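You operate a simulated robot arm through the tools that you are given. There is no shell and no other tool.

You run a simulated two-armed robot. Do the job below in one go: nothing can be reset, and whatever is moved stays where it is left.

TASK
Wipe the dust off the big leaf and give the black pot a quarter turn.
Fine: the leaf cloth is in the unit drawer; it goes back, drawer shut. What is to be rubbed or washed off counts as gone when no trace of it is left.

It is judged by the outcome, as a careful person would: the job done as asked, and still so three seconds after it is handed in. It fails if anything else is knocked over, pushed out of place, dropped, spilled or broken. Flat cloth is picked up by pressing the open fingertips on it (5 to 10 N) and closing them slowly along it; thin cloth reads only 2 to 8 mm in the jaws.

THE ROBOT
Two 7-joint arms with two-finger grippers on one trunk that stands fixed in place. Base frame: the origin is at the foot of the trunk, x ahead of it, y to its left, z up. Units: m, rad, N and s.
The left shoulder is at [0.06, 0.123, 1.02], the right one opposite. With the tool pointing down near the work surface each hand reaches from about 0.2 to 0.76 m from the base axis, measured 20 degrees to its own side. Payload 1.47 kg a hand.
Tool frame (each hand has its own): the origin (TCP) lies between the finger pads and is the grasp point; the fingertips stand 0.016 m ahead of it; z points along the fingers, y is the line along which they close. The gripper opens to 0.087 m; its body begins 0.055 m behind the TCP.
Orientation is that of the tool frame in the base frame, as a unit quaternion [x, y, z, w]. With the fingers straight down and closing along the base's y, the tool's x points along the base's -x, its y along +y and its z along -z.

THE INTERFACE
- The arms move only by the tool jog_arm. It takes "left_deltas", "right_deltas" or both (then of equal length, played together; a hand with none holds still); each is a list of rows, each a list of 3 entries, a list of its own where there are three numbers: the gripper command, from -1 (fully open) to 1 (shut), values between in proportion, then the shift along the tool's x, y, z in m, then the turn, a rotation vector about the tool's x, y, z in rad. In form: [[fingers, [tx, ty, tz], [wx, wy, wz]], ...]. A call has 1 to 20 rows; each row shifts and turns the commanded pose from where the row before left it, along the tool's axes as they then stand. Each row takes 0.2 s and may step no farther than 0.05 m and 0.15 rad from the row before; otherwise, or with a gripper value out of range, the whole call is refused. Where a pose cannot be reached the arm comes as near as it can. A force on the tool above 40 N (or 10 N above the force at the start of the call, whichever is more), or a blocked arm, ends the call early, and 0.2 s more pass. Each finger travels about 0.153 m/s and halts on what it meets, pressing with about 26 N; the grip force reading is that of the motor and also rises with nothing between the fingers. The clock runs only during rows and for 0.2 s after the last one: add rows that do not move to give the fingers time. It gives the time, the measured TCP pose, the force on the tool (base axes), the opening and the grip force at its end, in the units of the frame above (readings bear some noise), with the torque about the TCP (base axes, N m) and any sound that the robot's microphone picked up.
- Cameras (640 x 400 px; columns grow to the right, rows downward): "scene" is now at [0.0901, -0.045, 1.6042]; the picture's right is [-0.48, -0.87, 0.00], its down [-0.44, 0.24, -0.87] and it looks along [0.76, -0.42, -0.50] (base axes); focal length 311 px, centre (320, 200). "left" rides on the left gripper at [0.073, -0.012, -0.09] in its tool frame; the picture's right is [0.16, 0.99, 0.00], its down [-0.72, 0.12, -0.68] and it looks along [-0.67, 0.11, 0.73] (tool axes); focal length 247 px, centre (320, 200). "right" rides on the right gripper at [0.073, 0.012, -0.09] in its tool frame; the picture's right is [-0.16, 0.99, 0.00], its down [-0.72, -0.12, -0.68] and it looks along [-0.67, -0.11, 0.73] (tool axes); focal length 247 px, centre (320, 200). There is no depth. A picture from a camera that has moved, and an enlarged one, comes with that camera's place and axes in the base frame and with its lens.
- capture(camera): a new picture of that camera. The clock stands still meanwhile.
- lift_body(by): moves the trunk up (or, below 0, down) by that many m; the arms and the scene camera ride with it, the base frame stays. It gives what a move gives, with no picture.
- aim_head(pan, tilt): turns the head with the scene camera to pan (to the left, within 2.094 rad either way) and tilt (down, from -0.506 to 1.204), counted from straight ahead of the robot. It gives what a move gives.
- enlarge(camera, box): a new picture of the part [left, top, right, bottom] of that camera's present view, enlarged. The clock stands still meanwhile.
- hand_in(): hands the job in; it is judged then, once.

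Places have to be worked out from the pictures, the camera data and where the tool is seen. Open the grippers and draw the arms clear of the work before you hand the job in, unless the task says otherwise.

The tools are called after ">>>" as a command line: name --argument value ..., lists and objects as JSON in quotes. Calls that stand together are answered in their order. jog_arm: Moves the arms, as the interface text tells. Its arguments: {"type":"object","properties":{"left_deltas":{"type":"array","items":{"type":"array"}},"right_deltas":{"type":"array","items":{"type":"array"}}},"required":[]} The other tools are called the same way: lift_body (by) moves the trunk up or down; aim_head (pan, tilt) turns the head that bears the scene camera; capture (camera) takes a picture; enlarge (camera, box) takes an enlarged picture of a part of a camera's view; hand_in () hands the job in.

At the start:

```text
time_s: 0.0
left_tool_pos: [0.3187, -0.0409, 1.4568]
left_orientation: [0.0, 1.0, 0.0, 0.0]
left_force: [-0.5, 0.6, 0.0]
left_wrist_torque: [0.0, -0.05, 0.0]
left_gripper_width: 0.087
left_finger_force: 0.0
right_tool_pos: [0.271, -0.3765, 1.4583]
right_orientation: [0.0, 1.0, 0.0, 0.0]
right_force: [0.3, 0.0, 1.4]
right_wrist_torque: [-0.01, 0.03, -0.01]
right_gripper_width: 0.0872
right_finger_force: 0.1
trunk travel left (down, up): [-0.175, 0.055]
head pan, tilt (commanded): [-0.506, 0.522]
```

scene: 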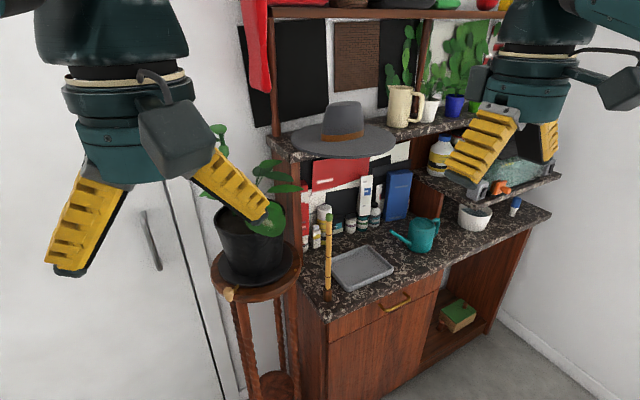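
right: 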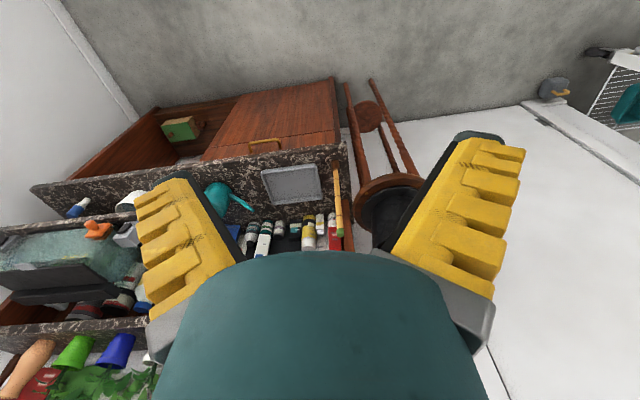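
left: 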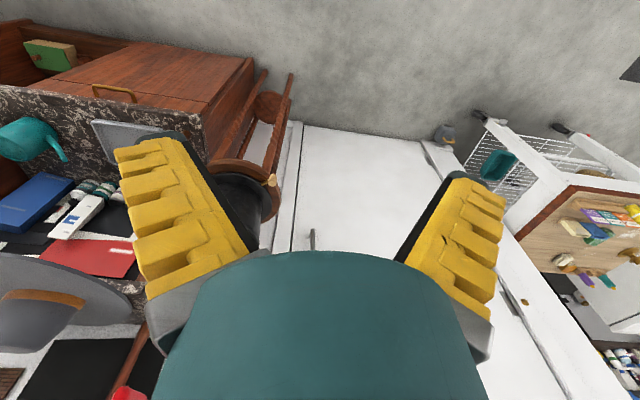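

The black pot with the plant stands on a wooden plant stand left of the unit, and the unit has one drawer with a brass handle under the counter. I take closer looks before moving.

>>> enlarge --camera "scene" --box '[180, 110, 340, 310]'

>>> enlarge --camera "scene" --box '[290, 200, 510, 370]'

```text
2.00 times, centred on (260, 210) of scene
camera zoom: at [0.0901, -0.045, 1.6042], right [-0.48, -0.87, 0.0], down [-0.44, 0.24, -0.87], along [0.76, -0.42, -0.5], focal length 623 px, centre (440, 180)
```

zoom: 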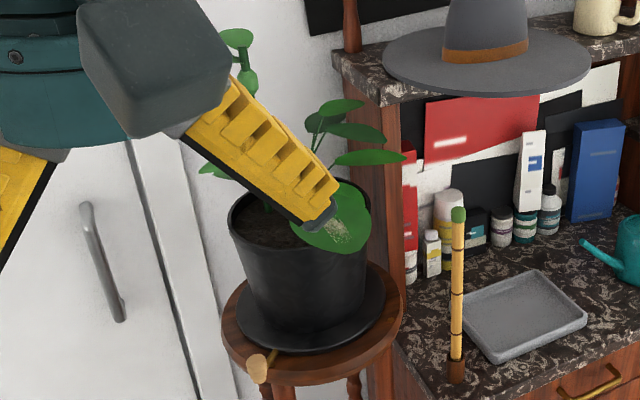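

```text
2.35 times, centred on (400, 285) of scene
camera zoom: at [0.0901, -0.045, 1.6042], right [-0.48, -0.87, 0.0], down [-0.44, 0.24, -0.87], along [0.76, -0.42, -0.5], focal length 733 px, centre (132, 0)
```

zoom: 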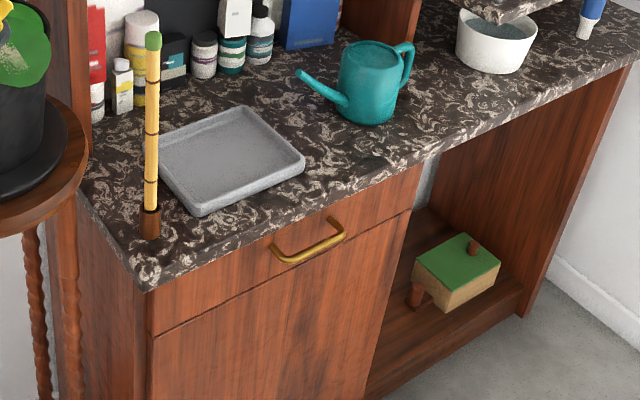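

The unit seems to face me with its counter edge near x≈0.6 and the pot near (0.8, -0.2). The left hand blocks the view of the plant, so I move it to the left out of the way.

>>> jog_arm --left_deltas '[[-1, [0, 0.05, 0], [0, 0, 0]], [-1, [0, 0.05, 0], [0, 0, 0]], [-1, [0, 0.05, 0], [0, 0, 0]], [-1, [0, 0.05, 0], [0, 0, 0]], [-1, [0, 0.04, 0], [0, 0, 0]], [-1, [0, 0.0, 0], [0, 0, 0]]]'

>>> capture --camera "scene"

>>> capture --camera "left"

```text
time_s: 1.4
left_tool_pos: [0.3177, 0.2021, 1.455]
left_orientation: [0.0, 1.0, 0.001, 0.0]
left_force: [-0.4, -0.2, 0.2]
left_wrist_torque: [-0.02, -0.02, 0.0]
left_gripper_width: 0.0872
left_finger_force: 0.1
right_tool_pos: [0.2722, -0.378, 1.4581]
right_orientation: [0.0, 1.0, 0.001, -0.001]
right_force: [0.1, 0.1, 0.0]
right_wrist_torque: [0.02, 0.0, -0.02]
right_gripper_width: 0.0872
right_finger_force: 0.0
trunk travel left (down, up): [-0.175, 0.055]
head pan, tilt (commanded): [-0.506, 0.522]
```

```text
taken
camera scene: at [0.0902, -0.0455, 1.6042], right [-0.48, -0.87, 0.0], down [-0.44, 0.24, -0.87], along [0.76, -0.42, -0.5], focal length 311 px, centre (320, 200)
```

scene: 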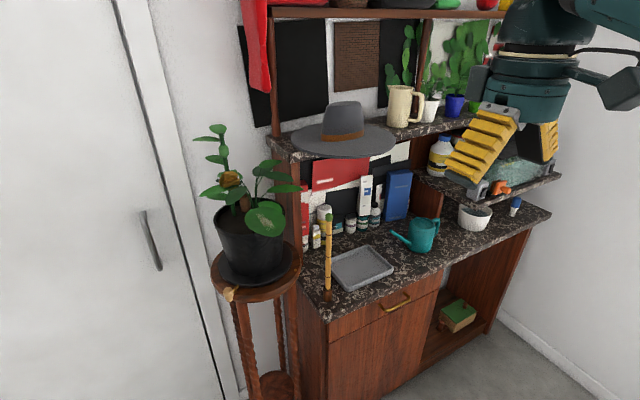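

```text
taken
camera left: at [0.2455, 0.1914, 1.5436], right [-0.16, 0.99, 0.0], down [0.72, 0.12, 0.68], along [0.67, 0.11, -0.73], focal length 247 px, centre (320, 200)
```

left: 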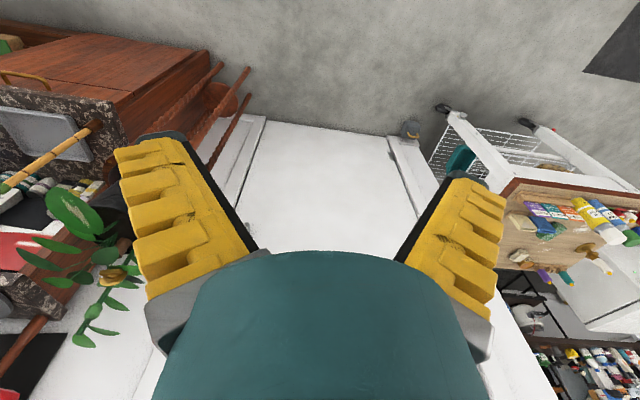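

Now the plant is clear of the arm; I enlarge it and the drawer/stand area for detail.

>>> enlarge --camera "scene" --box '[190, 115, 310, 190]'

>>> enlarge --camera "scene" --box '[200, 185, 312, 305]'

>>> enlarge --camera "right" --box '[200, 70, 440, 260]'

>>> enlarge --camera "left" --box '[0, 50, 200, 360]'

```text
5.33 times, centred on (250, 152) of scene
camera zoom: at [0.0902, -0.0455, 1.6042], right [-0.48, -0.87, 0.0], down [-0.44, 0.24, -0.87], along [0.76, -0.42, -0.5], focal length 1660 px, centre (693, 453)
```

zoom: 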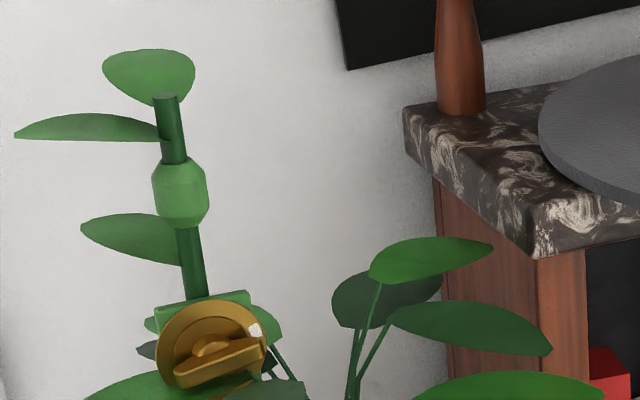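

```text
3.33 times, centred on (256, 245) of scene
camera zoom: at [0.0902, -0.0455, 1.6042], right [-0.48, -0.87, 0.0], down [-0.44, 0.24, -0.87], along [0.76, -0.42, -0.5], focal length 1038 px, centre (533, 50)
```

zoom: 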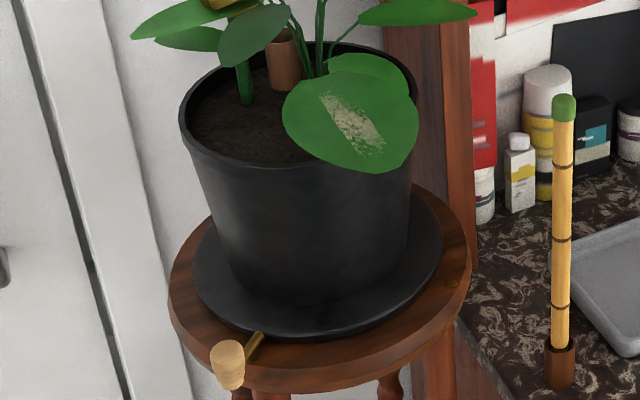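

```text
2.11 times, centred on (320, 165) of right
camera zoom: at [0.2008, -0.3643, 1.5465], right [0.16, 0.99, 0.0], down [0.72, -0.12, 0.68], along [0.67, -0.11, -0.73], focal length 520 px, centre (320, 274)
```

zoom: 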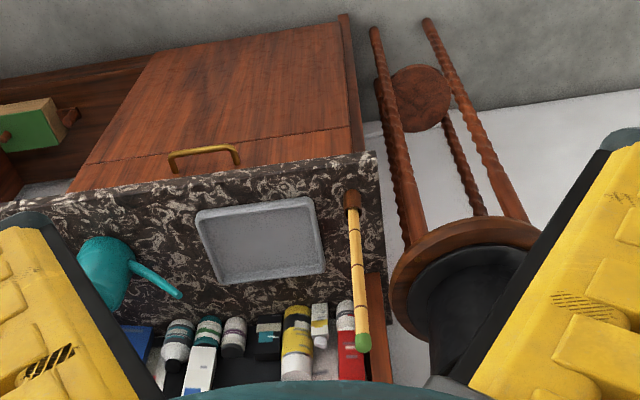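

```text
1.29 times, centred on (100, 205) of left
camera zoom: at [0.2455, 0.1914, 1.5436], right [-0.16, 0.99, 0.0], down [0.72, 0.12, 0.68], along [0.67, 0.11, -0.73], focal length 319 px, centre (604, 194)
```

zoom: 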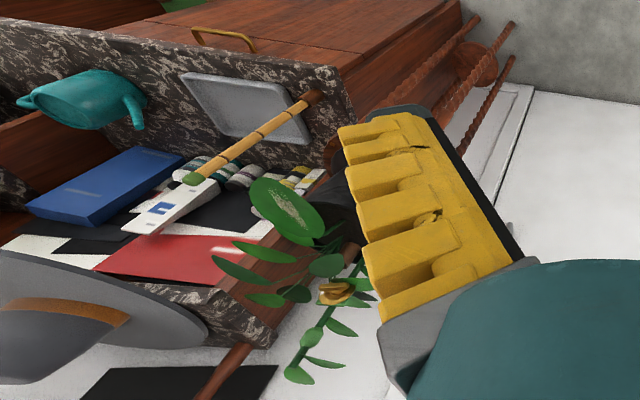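

The pot stands on a saucer with a knobbed brass stem at its front, and the dust patch is on the large leaf hanging over the pot's near rim. I bring the left hand's camera closer to see the pot, saucer and knob.

>>> jog_arm --left_deltas '[[-1, [-0.017, -0.04, 0.012], [0, 0, 0]], [-1, [-0.017, -0.04, 0.012], [0, 0, 0]], [-1, [-0.017, -0.04, 0.012], [0, 0, 0]], [-1, [-0.017, -0.04, 0.012], [0, 0, 0]], [-1, [-0.017, -0.04, 0.012], [0, 0, 0]], [-1, [0, 0, 0], [0, 0, 0.13]], [-1, [0, 0, 0], [0, 0, 0.13]], [-1, [0, 0, 0], [0, 0, 0.13]], [-1, [0, 0, 0], [0, 0, 0]]]'

>>> capture --camera "left"

>>> enlarge --camera "scene" --box '[215, 250, 275, 310]'

```text
time_s: 3.4
left_tool_pos: [0.4038, -0.0013, 1.3982]
left_orientation: [0.194, 0.981, 0.0, 0.0]
left_force: [0.3, -0.5, 0.1]
left_wrist_torque: [0.0, 0.0, 0.02]
left_gripper_width: 0.087
left_finger_force: 0.1
right_tool_pos: [0.2715, -0.3772, 1.4589]
right_orientation: [0.0, 1.0, 0.0, 0.0]
right_force: [-0.8, -0.2, 0.0]
right_wrist_torque: [-0.03, 0.03, -0.02]
right_gripper_width: 0.0872
right_finger_force: 0.1
trunk travel left (down, up): [-0.175, 0.055]
head pan, tilt (commanded): [-0.506, 0.522]
```

```text
taken
camera left: at [0.332, 0.0156, 1.4854], right [0.23, 0.97, 0.0], down [0.71, -0.17, 0.68], along [0.66, -0.16, -0.73], focal length 247 px, centre (320, 200)
```

left: 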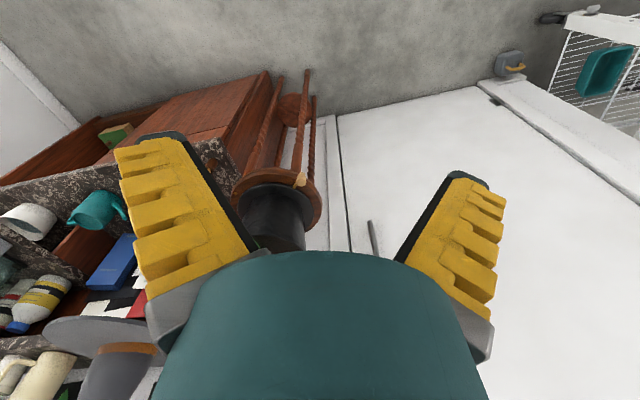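

```text
6.67 times, centred on (245, 280) of scene
camera zoom: at [0.0903, -0.0452, 1.6042], right [-0.48, -0.87, 0.0], down [-0.44, 0.24, -0.87], along [0.76, -0.42, -0.5], focal length 2076 px, centre (820, -333)
```

zoom: 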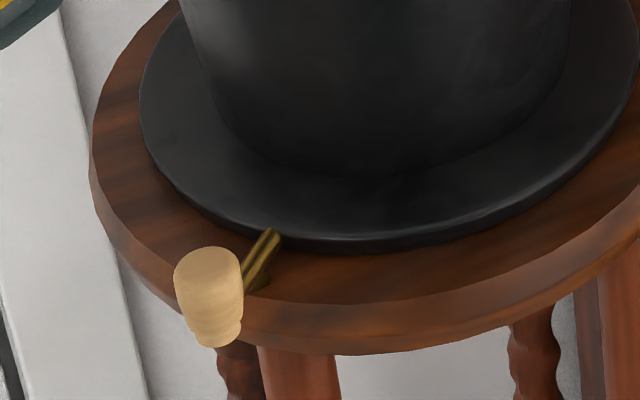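

The knob sits on a brass stem at the edge of the dark plate under the pot – it could be a turntable lever. I tilt the left hand forward to get the pot fully into its camera view.

>>> jog_arm --left_deltas '[[-1, [0, 0, 0], [0, -0.13, 0]], [-1, [0, 0, 0], [0, -0.13, 0]], [-1, [0, 0, 0], [0, -0.13, 0]], [-1, [0, 0, 0], [0, 0, 0]]]'

>>> capture --camera "left"

>>> enlarge --camera "left" --box '[220, 60, 400, 250]'

```text
time_s: 4.4
left_tool_pos: [0.4052, 0.0012, 1.3959]
left_orientation: [0.191, 0.962, -0.038, 0.19]
left_force: [-0.1, 0.5, 0.6]
left_wrist_torque: [0.0, 0.05, 0.01]
left_gripper_width: 0.0871
left_finger_force: 0.0
right_tool_pos: [0.2725, -0.3771, 1.4582]
right_orientation: [0.0, 1.0, 0.0, -0.001]
right_force: [0.9, -1.3, -0.1]
right_wrist_torque: [0.01, 0.01, 0.04]
right_gripper_width: 0.087
right_finger_force: 0.1
trunk travel left (down, up): [-0.175, 0.055]
head pan, tilt (commanded): [-0.506, 0.522]
```

```text
taken
camera left: at [0.3062, 0.0269, 1.4503], right [0.24, 0.97, -0.06], down [0.42, -0.05, 0.9], along [0.87, -0.24, -0.42], focal length 247 px, centre (320, 200)
```

left: 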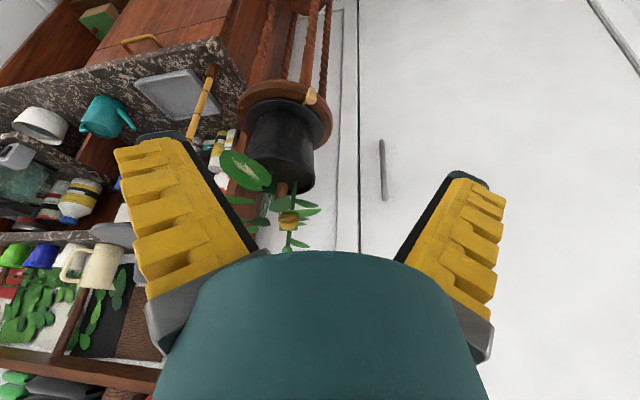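

```text
2.11 times, centred on (310, 155) of left
camera zoom: at [0.3062, 0.0269, 1.4503], right [0.24, 0.97, -0.06], down [0.42, -0.05, 0.9], along [0.87, -0.24, -0.42], focal length 520 px, centre (341, 295)
```

zoom: 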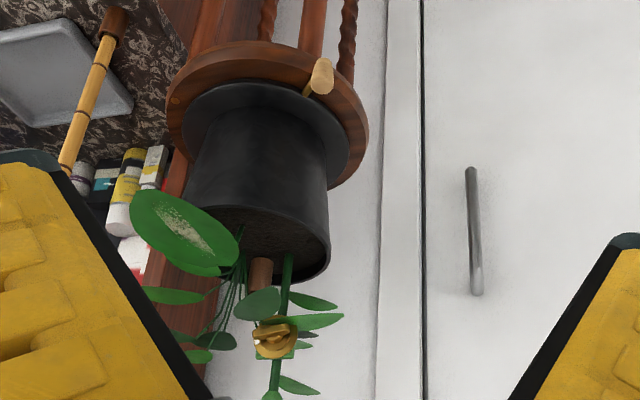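

Triangulating: knob ≈(0.668,-0.112,1.03), pot axis ≈(0.751,-0.206), dust strip on a nearly level leaf from (0.70,-0.212) to (0.61,-0.222) at z≈1.21; drawer handle ≈(0.585,-0.613,0.80). I start with the drawer: lower the right hand in front of the handle.

>>> jog_arm --right_deltas '[[-1, [-0.0085, -0.0157, 0.0437], [0, 0, 0]], [-1, [-0.0085, -0.0157, 0.0437], [0, 0, 0]], [-1, [-0.0085, -0.0157, 0.0437], [0, 0, 0]], [-1, [-0.0085, -0.0157, 0.0437], [0, 0, 0]], [-1, [-0.0085, -0.0157, 0.0437], [0, 0, 0]], [-1, [-0.0085, -0.0157, 0.0437], [0, 0, 0]], [-1, [-0.0085, -0.0157, 0.0437], [0, 0, 0]], [-1, [-0.0085, -0.0157, 0.0437], [0, 0, 0]], [-1, [-0.0085, -0.0157, 0.0437], [0, 0, 0]], [-1, [-0.0085, -0.0157, 0.0437], [0, 0, 0]], [-1, [-0.0085, -0.0157, 0.0437], [0, 0, 0]], [-1, [-0.0085, -0.0157, 0.0437], [0, 0, 0]]]'

>>> capture --camera "scene"

>>> capture --camera "right"

```text
time_s: 7.0
left_tool_pos: [0.4048, -0.0015, 1.3972]
left_orientation: [0.191, 0.962, -0.038, 0.19]
left_force: [0.4, -1.0, -0.5]
left_wrist_torque: [0.01, -0.01, 0.0]
left_gripper_width: 0.087
left_finger_force: 0.0
right_tool_pos: [0.374, -0.571, 0.9347]
right_orientation: [0.0, 1.0, 0.0, 0.0]
right_force: [0.0, -0.4, 1.0]
right_wrist_torque: [0.04, -0.01, 0.0]
right_gripper_width: 0.0871
right_finger_force: 0.1
trunk travel left (down, up): [-0.175, 0.055]
head pan, tilt (commanded): [-0.506, 0.522]
```

```text
taken
camera scene: at [0.0909, -0.0462, 1.604], right [-0.48, -0.87, 0.0], down [-0.44, 0.24, -0.87], along [0.76, -0.42, -0.5], focal length 311 px, centre (320, 200)
```

scene: 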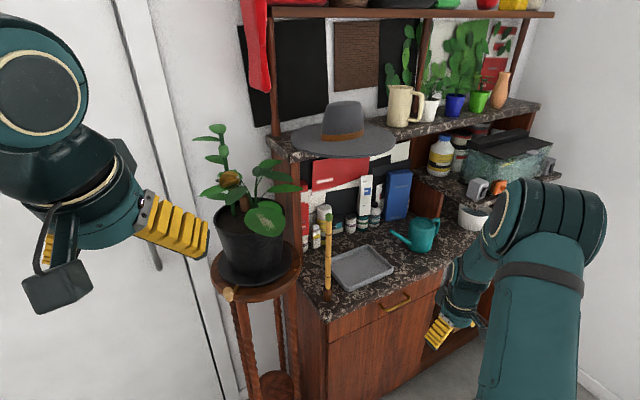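

```text
taken
camera right: at [0.3019, -0.5571, 1.0217], right [0.16, 0.99, 0.0], down [0.72, -0.12, 0.68], along [0.67, -0.11, -0.73], focal length 247 px, centre (320, 200)
```

right: 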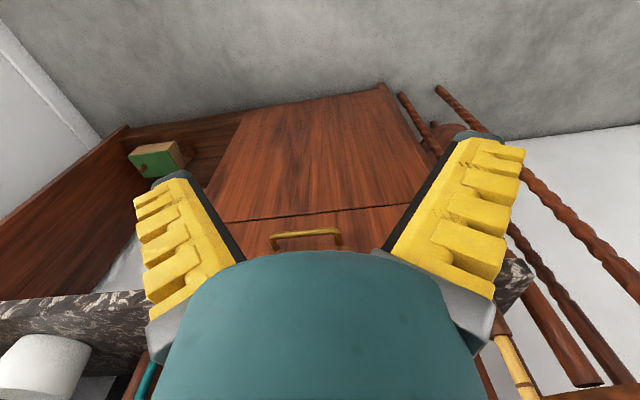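

The right hand is now in front of the unit; the handle bar reads about (0.59,-0.62,0.785). I pitch the right hand to point forward horizontally.

>>> jog_arm --right_deltas '[[-1, [0, 0, 0], [0, -0.1309, 0]], [-1, [0, 0, 0], [0, -0.1309, 0]], [-1, [0, 0, 0], [0, -0.1309, 0]], [-1, [0, 0, 0], [0, -0.1309, 0]], [-1, [0, 0, 0], [0, -0.1309, 0]], [-1, [0, 0, 0], [0, -0.1309, 0]], [-1, [0, 0, 0], [0, -0.1309, 0]], [-1, [0, 0, 0], [0, -0.1309, 0]], [-1, [0, 0, 0], [0, -0.1309, 0]], [-1, [0, 0, 0], [0, -0.1309, 0]], [-1, [0, 0, 0], [0, -0.1309, 0]], [-1, [0, 0, 0], [0, -0.1309, 0]]]'

>>> capture --camera "scene"

>>> capture --camera "right"

```text
time_s: 9.6
left_tool_pos: [0.4048, -0.0005, 1.3974]
left_orientation: [0.191, 0.962, -0.038, 0.189]
left_force: [0.7, -0.5, -0.6]
left_wrist_torque: [-0.01, 0.04, 0.0]
left_gripper_width: 0.0869
left_finger_force: 0.1
right_tool_pos: [0.3734, -0.5668, 0.9338]
right_orientation: [-0.001, 0.707, 0.0, 0.707]
right_force: [-0.1, -0.3, 0.2]
right_wrist_torque: [0.06, 0.03, 0.01]
right_gripper_width: 0.087
right_finger_force: 0.1
trunk travel left (down, up): [-0.175, 0.055]
head pan, tilt (commanded): [-0.506, 0.522]
```

```text
taken
camera scene: at [0.0903, -0.0451, 1.6042], right [-0.49, -0.87, 0.0], down [-0.44, 0.24, -0.87], along [0.76, -0.42, -0.5], focal length 311 px, centre (320, 200)
```

scene: 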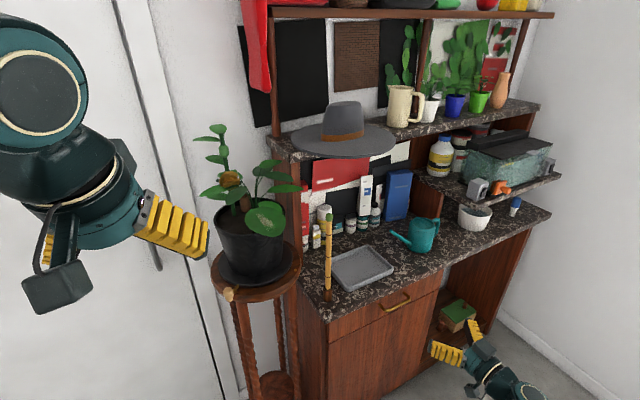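

```text
taken
camera right: at [0.2853, -0.5529, 0.8592], right [0.0, 0.99, 0.16], down [-0.68, -0.11, 0.72], along [0.73, -0.11, 0.67], focal length 247 px, centre (320, 200)
```

right: 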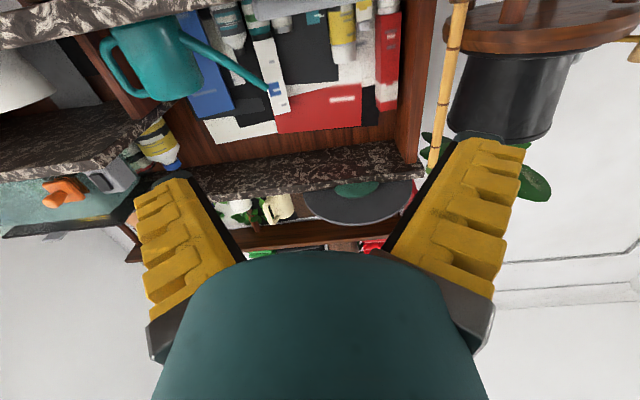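

The hand now points straight forward. I roll it a quarter turn so that the fingers close vertically around the horizontal bar.

>>> jog_arm --right_deltas '[[-1, [0, 0, 0], [0, 0, 0.1309]], [-1, [0, 0, 0], [0, 0, 0.1309]], [-1, [0, 0, 0], [0, 0, 0.1309]], [-1, [0, 0, 0], [0, 0, 0.1309]], [-1, [0, 0, 0], [0, 0, 0.1309]], [-1, [0, 0, 0], [0, 0, 0.1309]], [-1, [0, 0, 0], [0, 0, 0.1309]], [-1, [0, 0, 0], [0, 0, 0.1309]], [-1, [0, 0, 0], [0, 0, 0.1309]], [-1, [0, 0, 0], [0, 0, 0.1309]], [-1, [0, 0, 0], [0, 0, 0.1309]], [-1, [0, 0, 0], [0, 0, 0.1309]]]'

>>> capture --camera "scene"

>>> capture --camera "right"

```text
time_s: 12.2
left_tool_pos: [0.4035, -0.0003, 1.396]
left_orientation: [0.191, 0.962, -0.038, 0.19]
left_force: [-0.4, -0.4, 0.4]
left_wrist_torque: [0.0, 0.01, 0.02]
left_gripper_width: 0.087
left_finger_force: 0.1
right_tool_pos: [0.3739, -0.5649, 0.9343]
right_orientation: [0.5, 0.5, 0.501, 0.499]
right_force: [0.5, 0.2, -1.5]
right_wrist_torque: [-0.03, -0.04, 0.03]
right_gripper_width: 0.0869
right_finger_force: 0.0
trunk travel left (down, up): [-0.175, 0.055]
head pan, tilt (commanded): [-0.506, 0.522]
```

```text
taken
camera scene: at [0.0902, -0.045, 1.6042], right [-0.48, -0.87, 0.0], down [-0.44, 0.24, -0.87], along [0.76, -0.42, -0.5], focal length 311 px, centre (320, 200)
```

scene: 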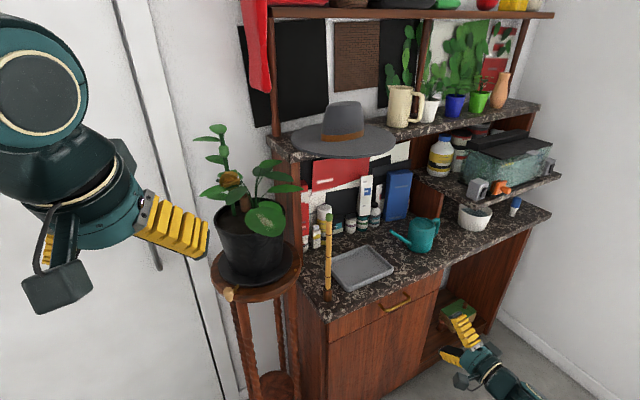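

```text
taken
camera right: at [0.2861, -0.4915, 0.9443], right [0.0, -0.16, 0.99], down [-0.68, -0.72, -0.12], along [0.73, -0.67, -0.11], focal length 247 px, centre (320, 200)
```

right: 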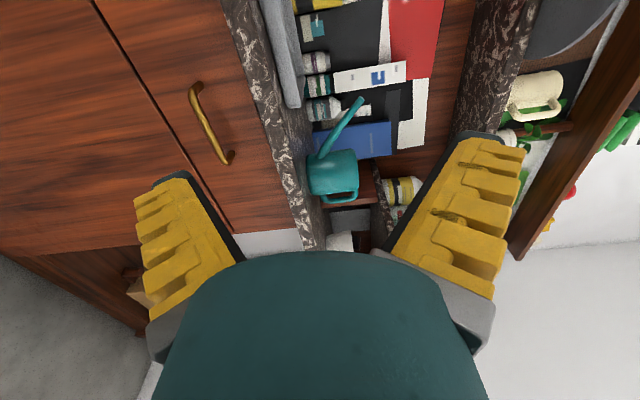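

Bar seen from the side now gives about (0.59,-0.619,0.778). I move to (0.50,-0.619,0.778) with the fingers half closed and look again.

>>> jog_arm --right_deltas '[[-0.15, [-0.0108, -0.0312, 0.0252], [0, 0, 0]], [-0.15, [-0.0108, -0.0312, 0.0252], [0, 0, 0]], [-0.15, [-0.0108, -0.0312, 0.0252], [0, 0, 0]], [-0.15, [-0.0108, -0.0312, 0.0252], [0, 0, 0]], [-0.15, [-0.0108, -0.0312, 0.0252], [0, 0, 0]], [-0.15, [0, 0, 0], [0, 0, 0]]]'

>>> capture --camera "right"

>>> capture --camera "scene"

```text
time_s: 13.6
left_tool_pos: [0.4028, -0.0009, 1.3979]
left_orientation: [0.191, 0.962, -0.038, 0.19]
left_force: [-0.7, 0.3, -0.1]
left_wrist_torque: [0.0, 0.01, 0.01]
left_gripper_width: 0.0872
left_finger_force: 0.1
right_tool_pos: [0.4955, -0.6169, 0.7801]
right_orientation: [0.5, 0.5, 0.5, 0.5]
right_force: [0.4, 0.4, 0.0]
right_wrist_torque: [-0.01, -0.01, -0.02]
right_gripper_width: 0.0553
right_finger_force: 4.1
trunk travel left (down, up): [-0.175, 0.055]
head pan, tilt (commanded): [-0.506, 0.522]
```

```text
taken
camera right: at [0.4081, -0.5422, 0.7906], right [0.0, -0.16, 0.99], down [-0.68, -0.72, -0.12], along [0.73, -0.67, -0.11], focal length 247 px, centre (320, 200)
```

right: 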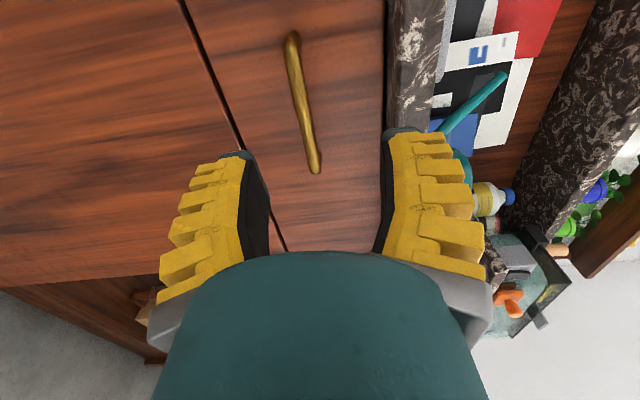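

```text
taken
camera scene: at [0.0895, -0.0446, 1.6043], right [-0.48, -0.87, 0.0], down [-0.44, 0.24, -0.87], along [0.76, -0.42, -0.5], focal length 311 px, centre (320, 200)
```

scene: 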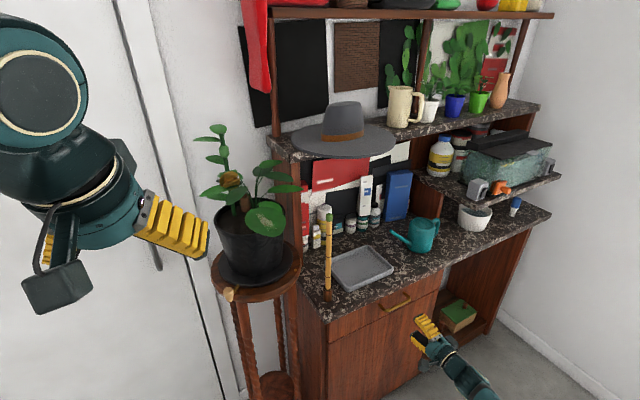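

I enlarge the wrist view of the handle to place the bar precisely.

>>> enlarge --camera "right" --box '[230, 10, 400, 200]'

>>> enlarge --camera "scene" --box '[350, 270, 450, 370]'

```text
2.11 times, centred on (315, 105) of right
camera zoom: at [0.4081, -0.5422, 0.7906], right [0.0, -0.16, 0.99], down [-0.68, -0.72, -0.12], along [0.73, -0.67, -0.11], focal length 520 px, centre (330, 400)
```

zoom: 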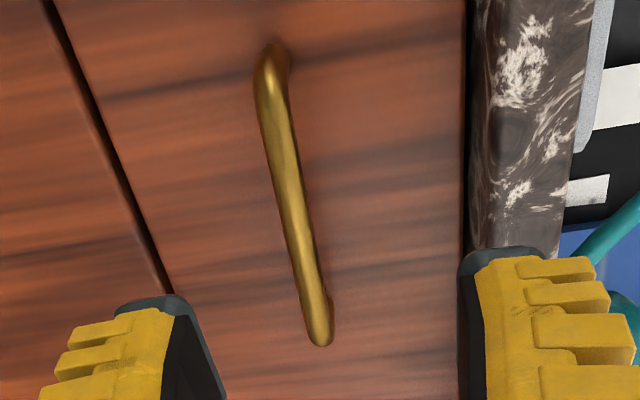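

```text
4.00 times, centred on (400, 320) of scene
camera zoom: at [0.0895, -0.0446, 1.6043], right [-0.48, -0.87, 0.0], down [-0.44, 0.24, -0.87], along [0.76, -0.42, -0.5], focal length 1245 px, centre (0, -280)
```

zoom: 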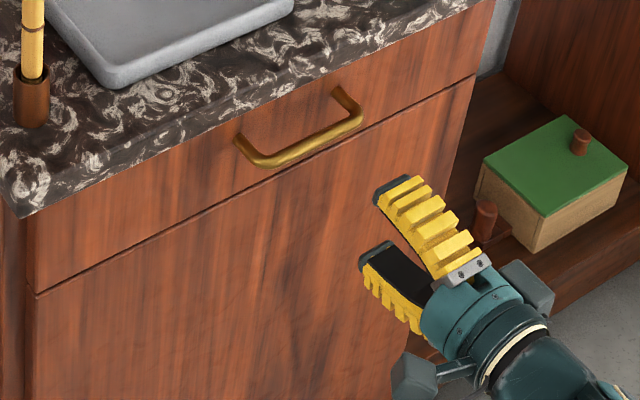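

The two views agree on the bar at about (0.606,-0.622,0.766), with the drawer front ~3 cm behind it. I narrow the fingers, align in height, advance to x≈0.598 and close on the bar.

>>> jog_arm --right_deltas '[[0.2, [-0.003, -0.0148, 0.0], [0, 0, 0]], [0.2, [0, 0, 0.02], [0, 0, 0]], [0.2, [0, 0, 0.02], [0, 0, 0]], [0.2, [0, 0, 0.02], [0, 0, 0]], [0.2, [0, 0, 0.02], [0, 0, 0]], [0.2, [0, 0, 0.02], [0, 0, 0]], [0.2, [0, 0, 0], [0, 0, 0]]]'

>>> enlarge --camera "scene" --box '[350, 260, 450, 360]'

>>> capture --camera "right"

```text
time_s: 15.2
left_tool_pos: [0.4039, -0.001, 1.3976]
left_orientation: [0.19, 0.963, -0.038, 0.19]
left_force: [0.6, 0.6, -0.3]
left_wrist_torque: [-0.02, -0.02, -0.01]
left_gripper_width: 0.0869
left_finger_force: 0.0
right_tool_pos: [0.5994, -0.6226, 0.7619]
right_orientation: [0.5, 0.501, 0.499, 0.5]
right_force: [-0.1, -1.0, 0.0]
right_wrist_torque: [0.02, -0.01, 0.02]
right_gripper_width: 0.0408
right_finger_force: 4.7
trunk travel left (down, up): [-0.175, 0.055]
head pan, tilt (commanded): [-0.506, 0.522]
```

```text
4.00 times, centred on (400, 310) of scene
camera zoom: at [0.0896, -0.0452, 1.6042], right [-0.48, -0.87, 0.0], down [-0.44, 0.24, -0.87], along [0.76, -0.42, -0.5], focal length 1245 px, centre (0, -240)
```

zoom: 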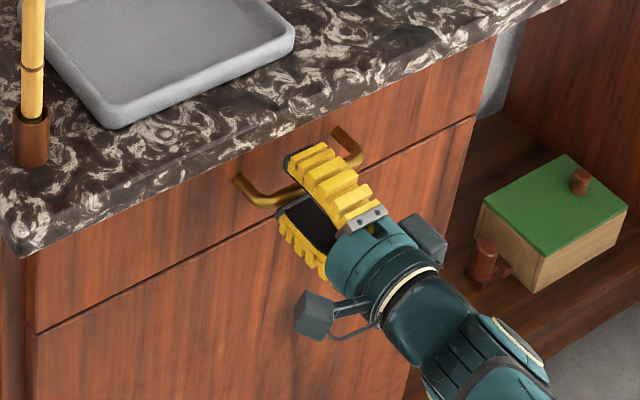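

```text
taken
camera right: at [0.512, -0.5481, 0.7726], right [0.0, -0.16, 0.99], down [-0.68, -0.72, -0.12], along [0.73, -0.67, -0.11], focal length 247 px, centre (320, 200)
```

right: 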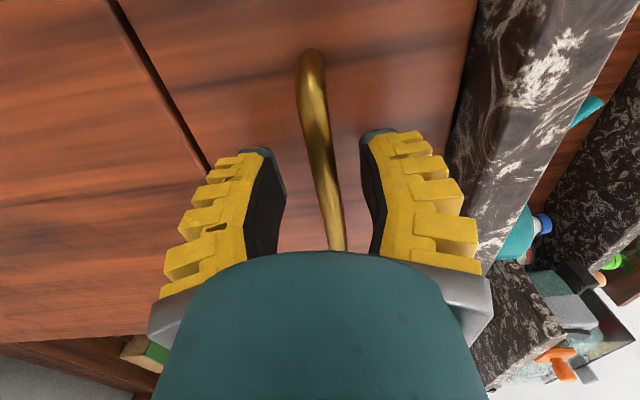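

The bar passes between the fingers. I close the gripper on it.

>>> jog_arm --right_deltas '[[0.6, [0, 0, 0], [0, 0, 0]], [1, [0, 0, 0], [0, 0, 0]], [1, [0, 0, 0], [0, 0, 0]], [1, [0, 0, 0], [0, 0, 0]]]'

>>> enlarge --camera "scene" --box '[350, 260, 450, 360]'

```text
time_s: 16.2
left_tool_pos: [0.4031, 0.0022, 1.398]
left_orientation: [0.19, 0.962, -0.038, 0.191]
left_force: [0.0, -0.2, 0.4]
left_wrist_torque: [0.0, 0.0, 0.05]
left_gripper_width: 0.0874
left_finger_force: 0.1
right_tool_pos: [0.5993, -0.6228, 0.7653]
right_orientation: [0.499, 0.499, 0.501, 0.501]
right_force: [-5.3, -0.7, 15.5]
right_wrist_torque: [0.05, -0.14, 0.34]
right_gripper_width: 0.0061
right_finger_force: 30.5
trunk travel left (down, up): [-0.175, 0.055]
head pan, tilt (commanded): [-0.506, 0.522]
```

```text
4.00 times, centred on (400, 310) of scene
camera zoom: at [0.0881, -0.0434, 1.6044], right [-0.48, -0.87, 0.0], down [-0.44, 0.24, -0.87], along [0.76, -0.42, -0.5], focal length 1245 px, centre (0, -240)
```

zoom: 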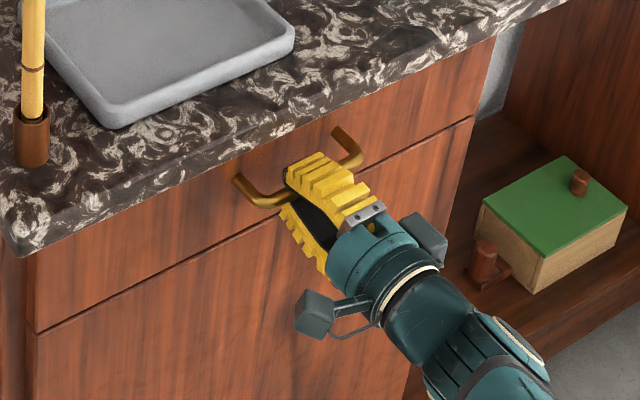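

The bar is gripped (6 mm) with the hand sitting a touch low (15 N up). I ease it up 3 mm and pull the drawer out slowly.

>>> jog_arm --right_deltas '[[1, [0, 0.003, 0], [0, 0, 0]], [1, [0, 0, -0.01], [0, 0, 0]], [1, [0, 0, -0.015], [0, 0, 0]], [1, [0, 0, -0.015], [0, 0, 0]], [1, [0, 0, -0.015], [0, 0, 0]], [1, [0, 0, 0], [0, 0, 0]]]'

>>> capture --camera "scene"

```text
time_s: 17.6
left_tool_pos: [0.404, -0.0003, 1.3963]
left_orientation: [0.191, 0.962, -0.038, 0.19]
left_force: [-0.1, -0.7, 0.2]
left_wrist_torque: [-0.01, 0.02, 0.0]
left_gripper_width: 0.0869
left_finger_force: 0.0
right_tool_pos: [0.5427, -0.6215, 0.7653]
right_orientation: [0.5, 0.501, 0.499, 0.5]
right_force: [-0.6, -3.1, 2.5]
right_wrist_torque: [0.02, -0.02, -0.26]
right_gripper_width: 0.0059
right_finger_force: 29.7
trunk travel left (down, up): [-0.175, 0.055]
head pan, tilt (commanded): [-0.506, 0.522]
```

```text
taken
camera scene: at [0.0899, -0.0449, 1.6042], right [-0.49, -0.87, 0.0], down [-0.44, 0.24, -0.87], along [0.76, -0.42, -0.5], focal length 311 px, centre (320, 200)
```

scene: 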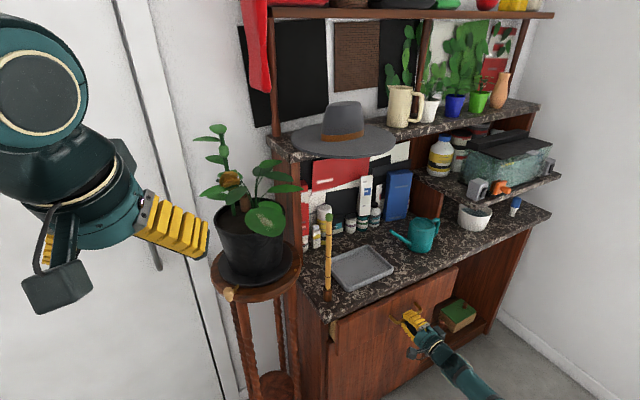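

The drawer glides out with almost no resistance (5.6 cm so far). I pull on.

>>> jog_arm --right_deltas '[[1, [0, 0, -0.02], [0, 0, 0]], [1, [0, 0, -0.02], [0, 0, 0]], [1, [0, 0, -0.02], [0, 0, 0]], [1, [0, 0, -0.02], [0, 0, 0]], [1, [0, 0, -0.02], [0, 0, 0]], [1, [0, 0, -0.015], [0, 0, 0]], [1, [0, 0, 0], [0, 0, 0]]]'

>>> capture --camera "scene"

>>> enlarge --camera "scene" --box '[300, 240, 480, 400]'

```text
time_s: 19.2
left_tool_pos: [0.405, -0.0017, 1.3959]
left_orientation: [0.191, 0.962, -0.037, 0.189]
left_force: [0.0, -0.3, -0.2]
left_wrist_torque: [0.0, 0.0, 0.01]
left_gripper_width: 0.0868
left_finger_force: 0.1
right_tool_pos: [0.4304, -0.6231, 0.7648]
right_orientation: [0.502, 0.5, 0.499, 0.498]
right_force: [-1.1, 2.2, -11.6]
right_wrist_torque: [0.04, 0.16, -0.42]
right_gripper_width: 0.0059
right_finger_force: 29.9
trunk travel left (down, up): [-0.175, 0.055]
head pan, tilt (commanded): [-0.506, 0.522]
```

```text
taken
camera scene: at [0.0908, -0.0458, 1.604], right [-0.49, -0.87, 0.0], down [-0.44, 0.24, -0.87], along [0.76, -0.42, -0.5], focal length 311 px, centre (320, 200)
```

scene: 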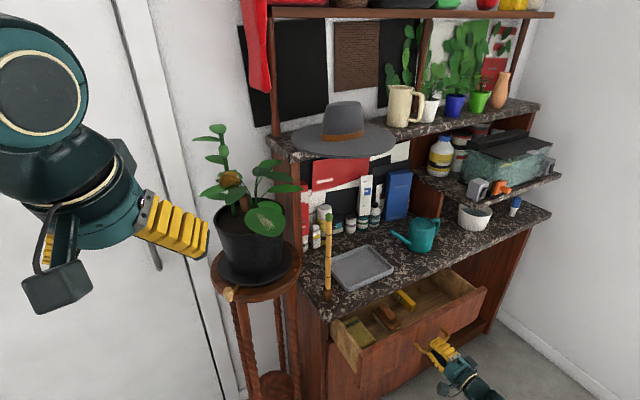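

```text
2.50 times, centred on (390, 320) of scene
camera zoom: at [0.0908, -0.0458, 1.604], right [-0.49, -0.87, 0.0], down [-0.44, 0.24, -0.87], along [0.76, -0.42, -0.5], focal length 778 px, centre (145, -100)
```

zoom: 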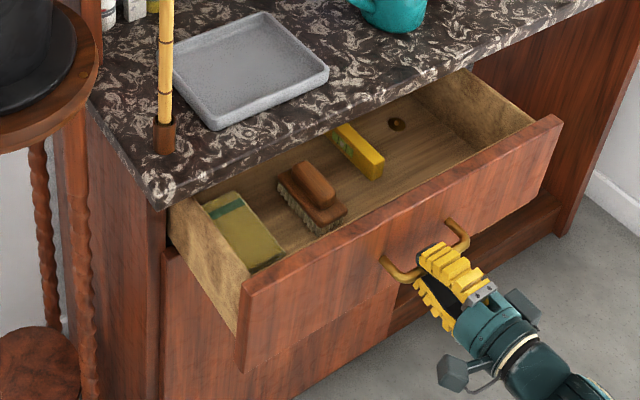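

The drawer holds a flat olive cloth with a green stripe at its left, a wooden brush and a yellow box. Cloth spans roughly x 0.55–0.67, still partly under the counter, so I pull the drawer out some more.

>>> jog_arm --right_deltas '[[1, [0, -0.002, -0.015], [0, 0, 0]], [1, [0, 0, -0.015], [0, 0, 0]], [1, [0, 0, -0.015], [0, 0, 0]], [1, [0, 0, -0.015], [0, 0, 0]], [1, [0, 0, -0.01], [0, 0, 0]], [1, [0, 0, 0], [0, 0, 0]]]'

>>> enlarge --camera "scene" --box '[300, 240, 480, 400]'

```text
time_s: 20.6
left_tool_pos: [0.404, 0.0, 1.3961]
left_orientation: [0.19, 0.962, -0.038, 0.191]
left_force: [0.4, -0.7, -0.1]
left_wrist_torque: [-0.01, 0.01, 0.01]
left_gripper_width: 0.0872
left_finger_force: 0.0
right_tool_pos: [0.3589, -0.6226, 0.7657]
right_orientation: [0.499, 0.501, 0.499, 0.501]
right_force: [1.0, -3.9, 9.3]
right_wrist_torque: [0.05, -0.13, -0.26]
right_gripper_width: 0.0062
right_finger_force: 30.3
trunk travel left (down, up): [-0.175, 0.055]
head pan, tilt (commanded): [-0.506, 0.522]
```

```text
2.50 times, centred on (390, 320) of scene
camera zoom: at [0.0896, -0.0444, 1.6043], right [-0.49, -0.87, 0.0], down [-0.44, 0.24, -0.87], along [0.76, -0.42, -0.5], focal length 778 px, centre (145, -100)
```

zoom: 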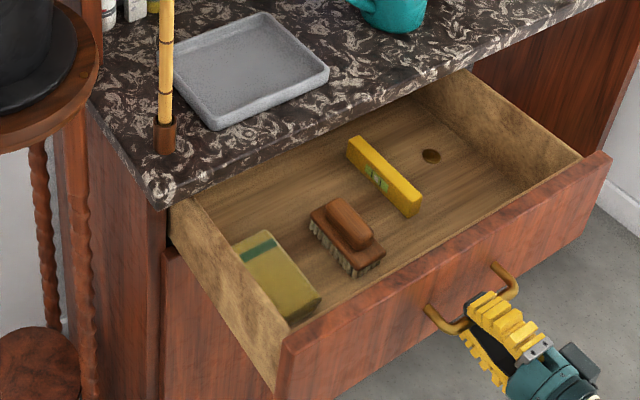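

The cloth is now out from under the counter (about x 0.48–0.59, y −0.45 to −0.50), next to the drawer's left wall. I release the handle and back the hand off.

>>> jog_arm --right_deltas '[[0.3, [0, 0, 0], [0, 0, 0]], [0.2, [0, 0, 0], [0, 0, 0]], [0.0, [0, 0, -0.02], [0, 0, 0]], [-0.2, [0, 0, -0.03], [0, 0, 0]], [-0.2, [0, 0, -0.03], [0, 0, 0]], [-0.2, [0, 0.02, -0.02], [0, 0, 0]], [-0.2, [0, 0.045, 0], [0, 0, 0]], [-0.2, [0, 0.045, 0], [0, 0, 0]], [-0.2, [0, 0.045, 0], [0, 0, 0]], [-0.2, [0, 0.045, 0], [0, 0, 0]], [-0.2, [0, 0.045, 0], [0, 0, 0]]]'

>>> capture --camera "scene"

>>> capture --camera "right"

```text
time_s: 23.0
left_tool_pos: [0.4037, 0.0001, 1.3965]
left_orientation: [0.19, 0.962, -0.038, 0.191]
left_force: [-0.6, -0.2, 0.6]
left_wrist_torque: [-0.02, -0.02, 0.0]
left_gripper_width: 0.0872
left_finger_force: 0.0
right_tool_pos: [0.2583, -0.6217, 1.0132]
right_orientation: [0.5, 0.501, 0.499, 0.499]
right_force: [0.0, -0.5, 0.1]
right_wrist_torque: [0.0, -0.04, 0.01]
right_gripper_width: 0.0576
right_finger_force: 3.9
trunk travel left (down, up): [-0.175, 0.055]
head pan, tilt (commanded): [-0.506, 0.522]
```

```text
taken
camera scene: at [0.0904, -0.0438, 1.6042], right [-0.49, -0.87, 0.0], down [-0.44, 0.24, -0.87], along [0.76, -0.42, -0.5], focal length 311 px, centre (320, 200)
```

scene: 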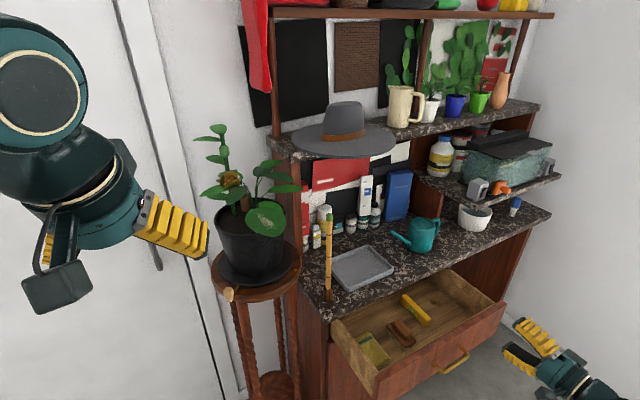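

```text
taken
camera right: at [0.1712, -0.5461, 1.0236], right [0.0, -0.16, 0.99], down [-0.68, -0.72, -0.11], along [0.73, -0.67, -0.11], focal length 247 px, centre (320, 200)
```

right: 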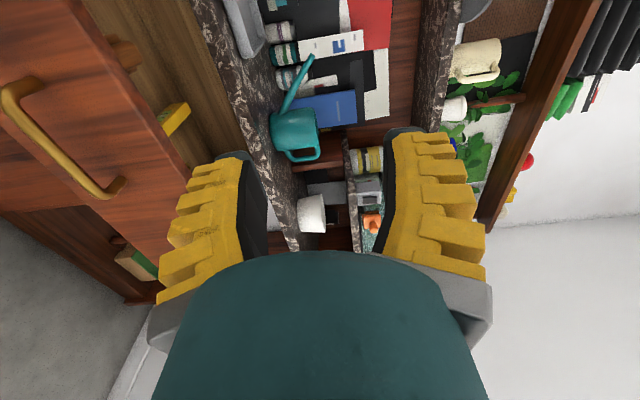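

Drawer stayed open after release. I turn the right hand back to point down and bring it over the drawer's left part to view the cloth from above.

>>> jog_arm --right_deltas '[[-0.2, [0, 0, 0], [0.0806, 0.0806, -0.0806]], [-0.2, [0, 0, 0], [0.0806, 0.0806, -0.0806]], [-0.2, [0, 0, 0], [0.0806, 0.0806, -0.0806]], [-0.2, [0, 0, 0], [0.0806, 0.0806, -0.0806]], [-0.2, [0, 0, 0], [0.0806, 0.0806, -0.0806]], [-0.2, [0, 0, 0], [0.0806, 0.0806, -0.0806]], [-0.2, [0, 0, 0], [0.0806, 0.0806, -0.0806]], [-0.2, [0, 0, 0], [0.0806, 0.0806, -0.0806]], [-0.2, [0, 0, 0], [0.0806, 0.0806, -0.0806]], [-0.2, [0, 0, 0], [0.0806, 0.0806, -0.0806]], [-0.2, [0, 0, 0], [0.0806, 0.0806, -0.0806]], [-0.2, [0, 0, 0], [0.0806, 0.0806, -0.0806]], [-0.2, [0, 0, 0], [0.0806, 0.0806, -0.0806]], [-0.2, [0, 0, 0], [0.0806, 0.0806, -0.0806]], [-0.2, [0, 0, 0], [0.0806, 0.0806, -0.0806]], [-0.6, [-0.018, 0.04, 0.0], [0, 0, 0]], [-1, [-0.018, 0.04, 0.0], [0, 0, 0]], [-1, [-0.018, 0.04, 0.0], [0, 0, 0]], [-1, [-0.018, 0.04, 0.0], [0, 0, 0]]]'

>>> capture --camera "right"

>>> capture --camera "scene"

```text
time_s: 27.0
left_tool_pos: [0.4042, 0.0001, 1.3963]
left_orientation: [0.19, 0.962, -0.037, 0.191]
left_force: [0.8, 0.2, 0.3]
left_wrist_torque: [-0.02, 0.0, 0.0]
left_gripper_width: 0.0871
left_finger_force: 0.1
right_tool_pos: [0.3345, -0.4588, 1.0091]
right_orientation: [-0.001, 1.0, -0.001, 0.0]
right_force: [0.3, 0.4, 0.5]
right_wrist_torque: [0.02, 0.0, 0.04]
right_gripper_width: 0.0872
right_finger_force: 0.0
trunk travel left (down, up): [-0.175, 0.055]
head pan, tilt (commanded): [-0.506, 0.522]
```

```text
taken
camera right: at [0.2632, -0.4462, 1.097], right [0.16, 0.99, 0.0], down [0.72, -0.11, 0.68], along [0.67, -0.11, -0.73], focal length 247 px, centre (320, 200)
```

right: 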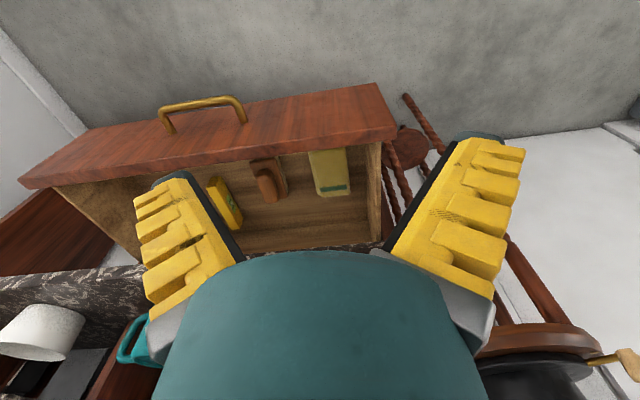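

```text
taken
camera scene: at [0.0905, -0.0443, 1.6042], right [-0.49, -0.87, 0.0], down [-0.44, 0.24, -0.87], along [0.76, -0.42, -0.5], focal length 311 px, centre (320, 200)
```

scene: 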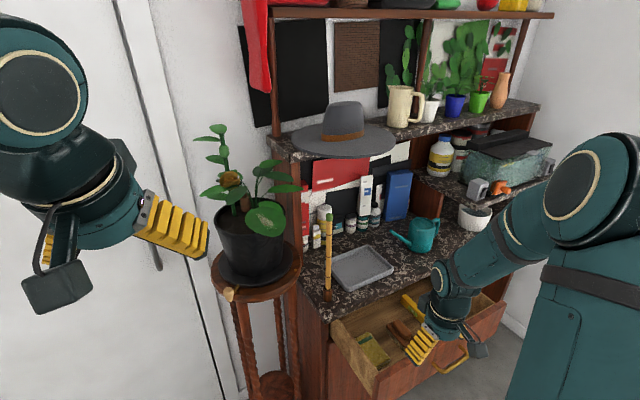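

I enlarge the cloth in this view to see its thickness and outline.

>>> enlarge --camera "right" --box '[235, 125, 400, 255]'

>>> enlarge --camera "scene" --box '[330, 300, 430, 390]'

```text
3.08 times, centred on (318, 190) of right
camera zoom: at [0.2632, -0.4462, 1.097], right [0.16, 0.99, 0.0], down [0.72, -0.11, 0.68], along [0.67, -0.11, -0.73], focal length 760 px, centre (328, 231)
```

zoom: 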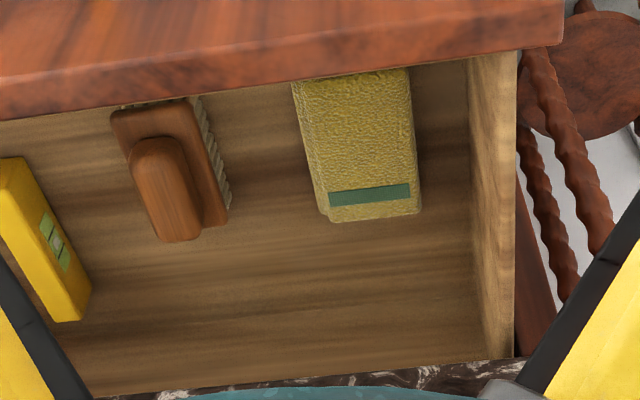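

```text
4.44 times, centred on (380, 345) of scene
camera zoom: at [0.0905, -0.0443, 1.6042], right [-0.49, -0.87, 0.0], down [-0.44, 0.24, -0.87], along [0.76, -0.42, -0.5], focal length 1384 px, centre (53, -444)
```

zoom: 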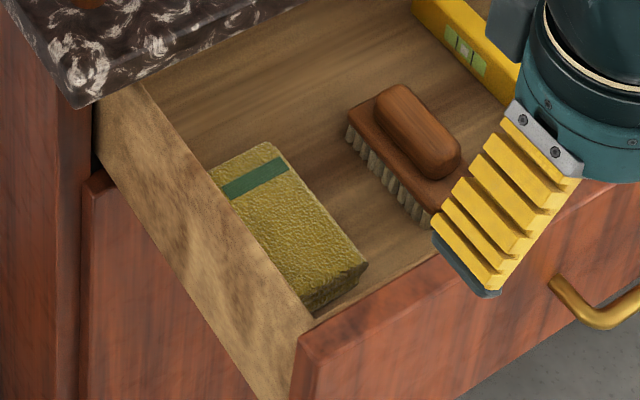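

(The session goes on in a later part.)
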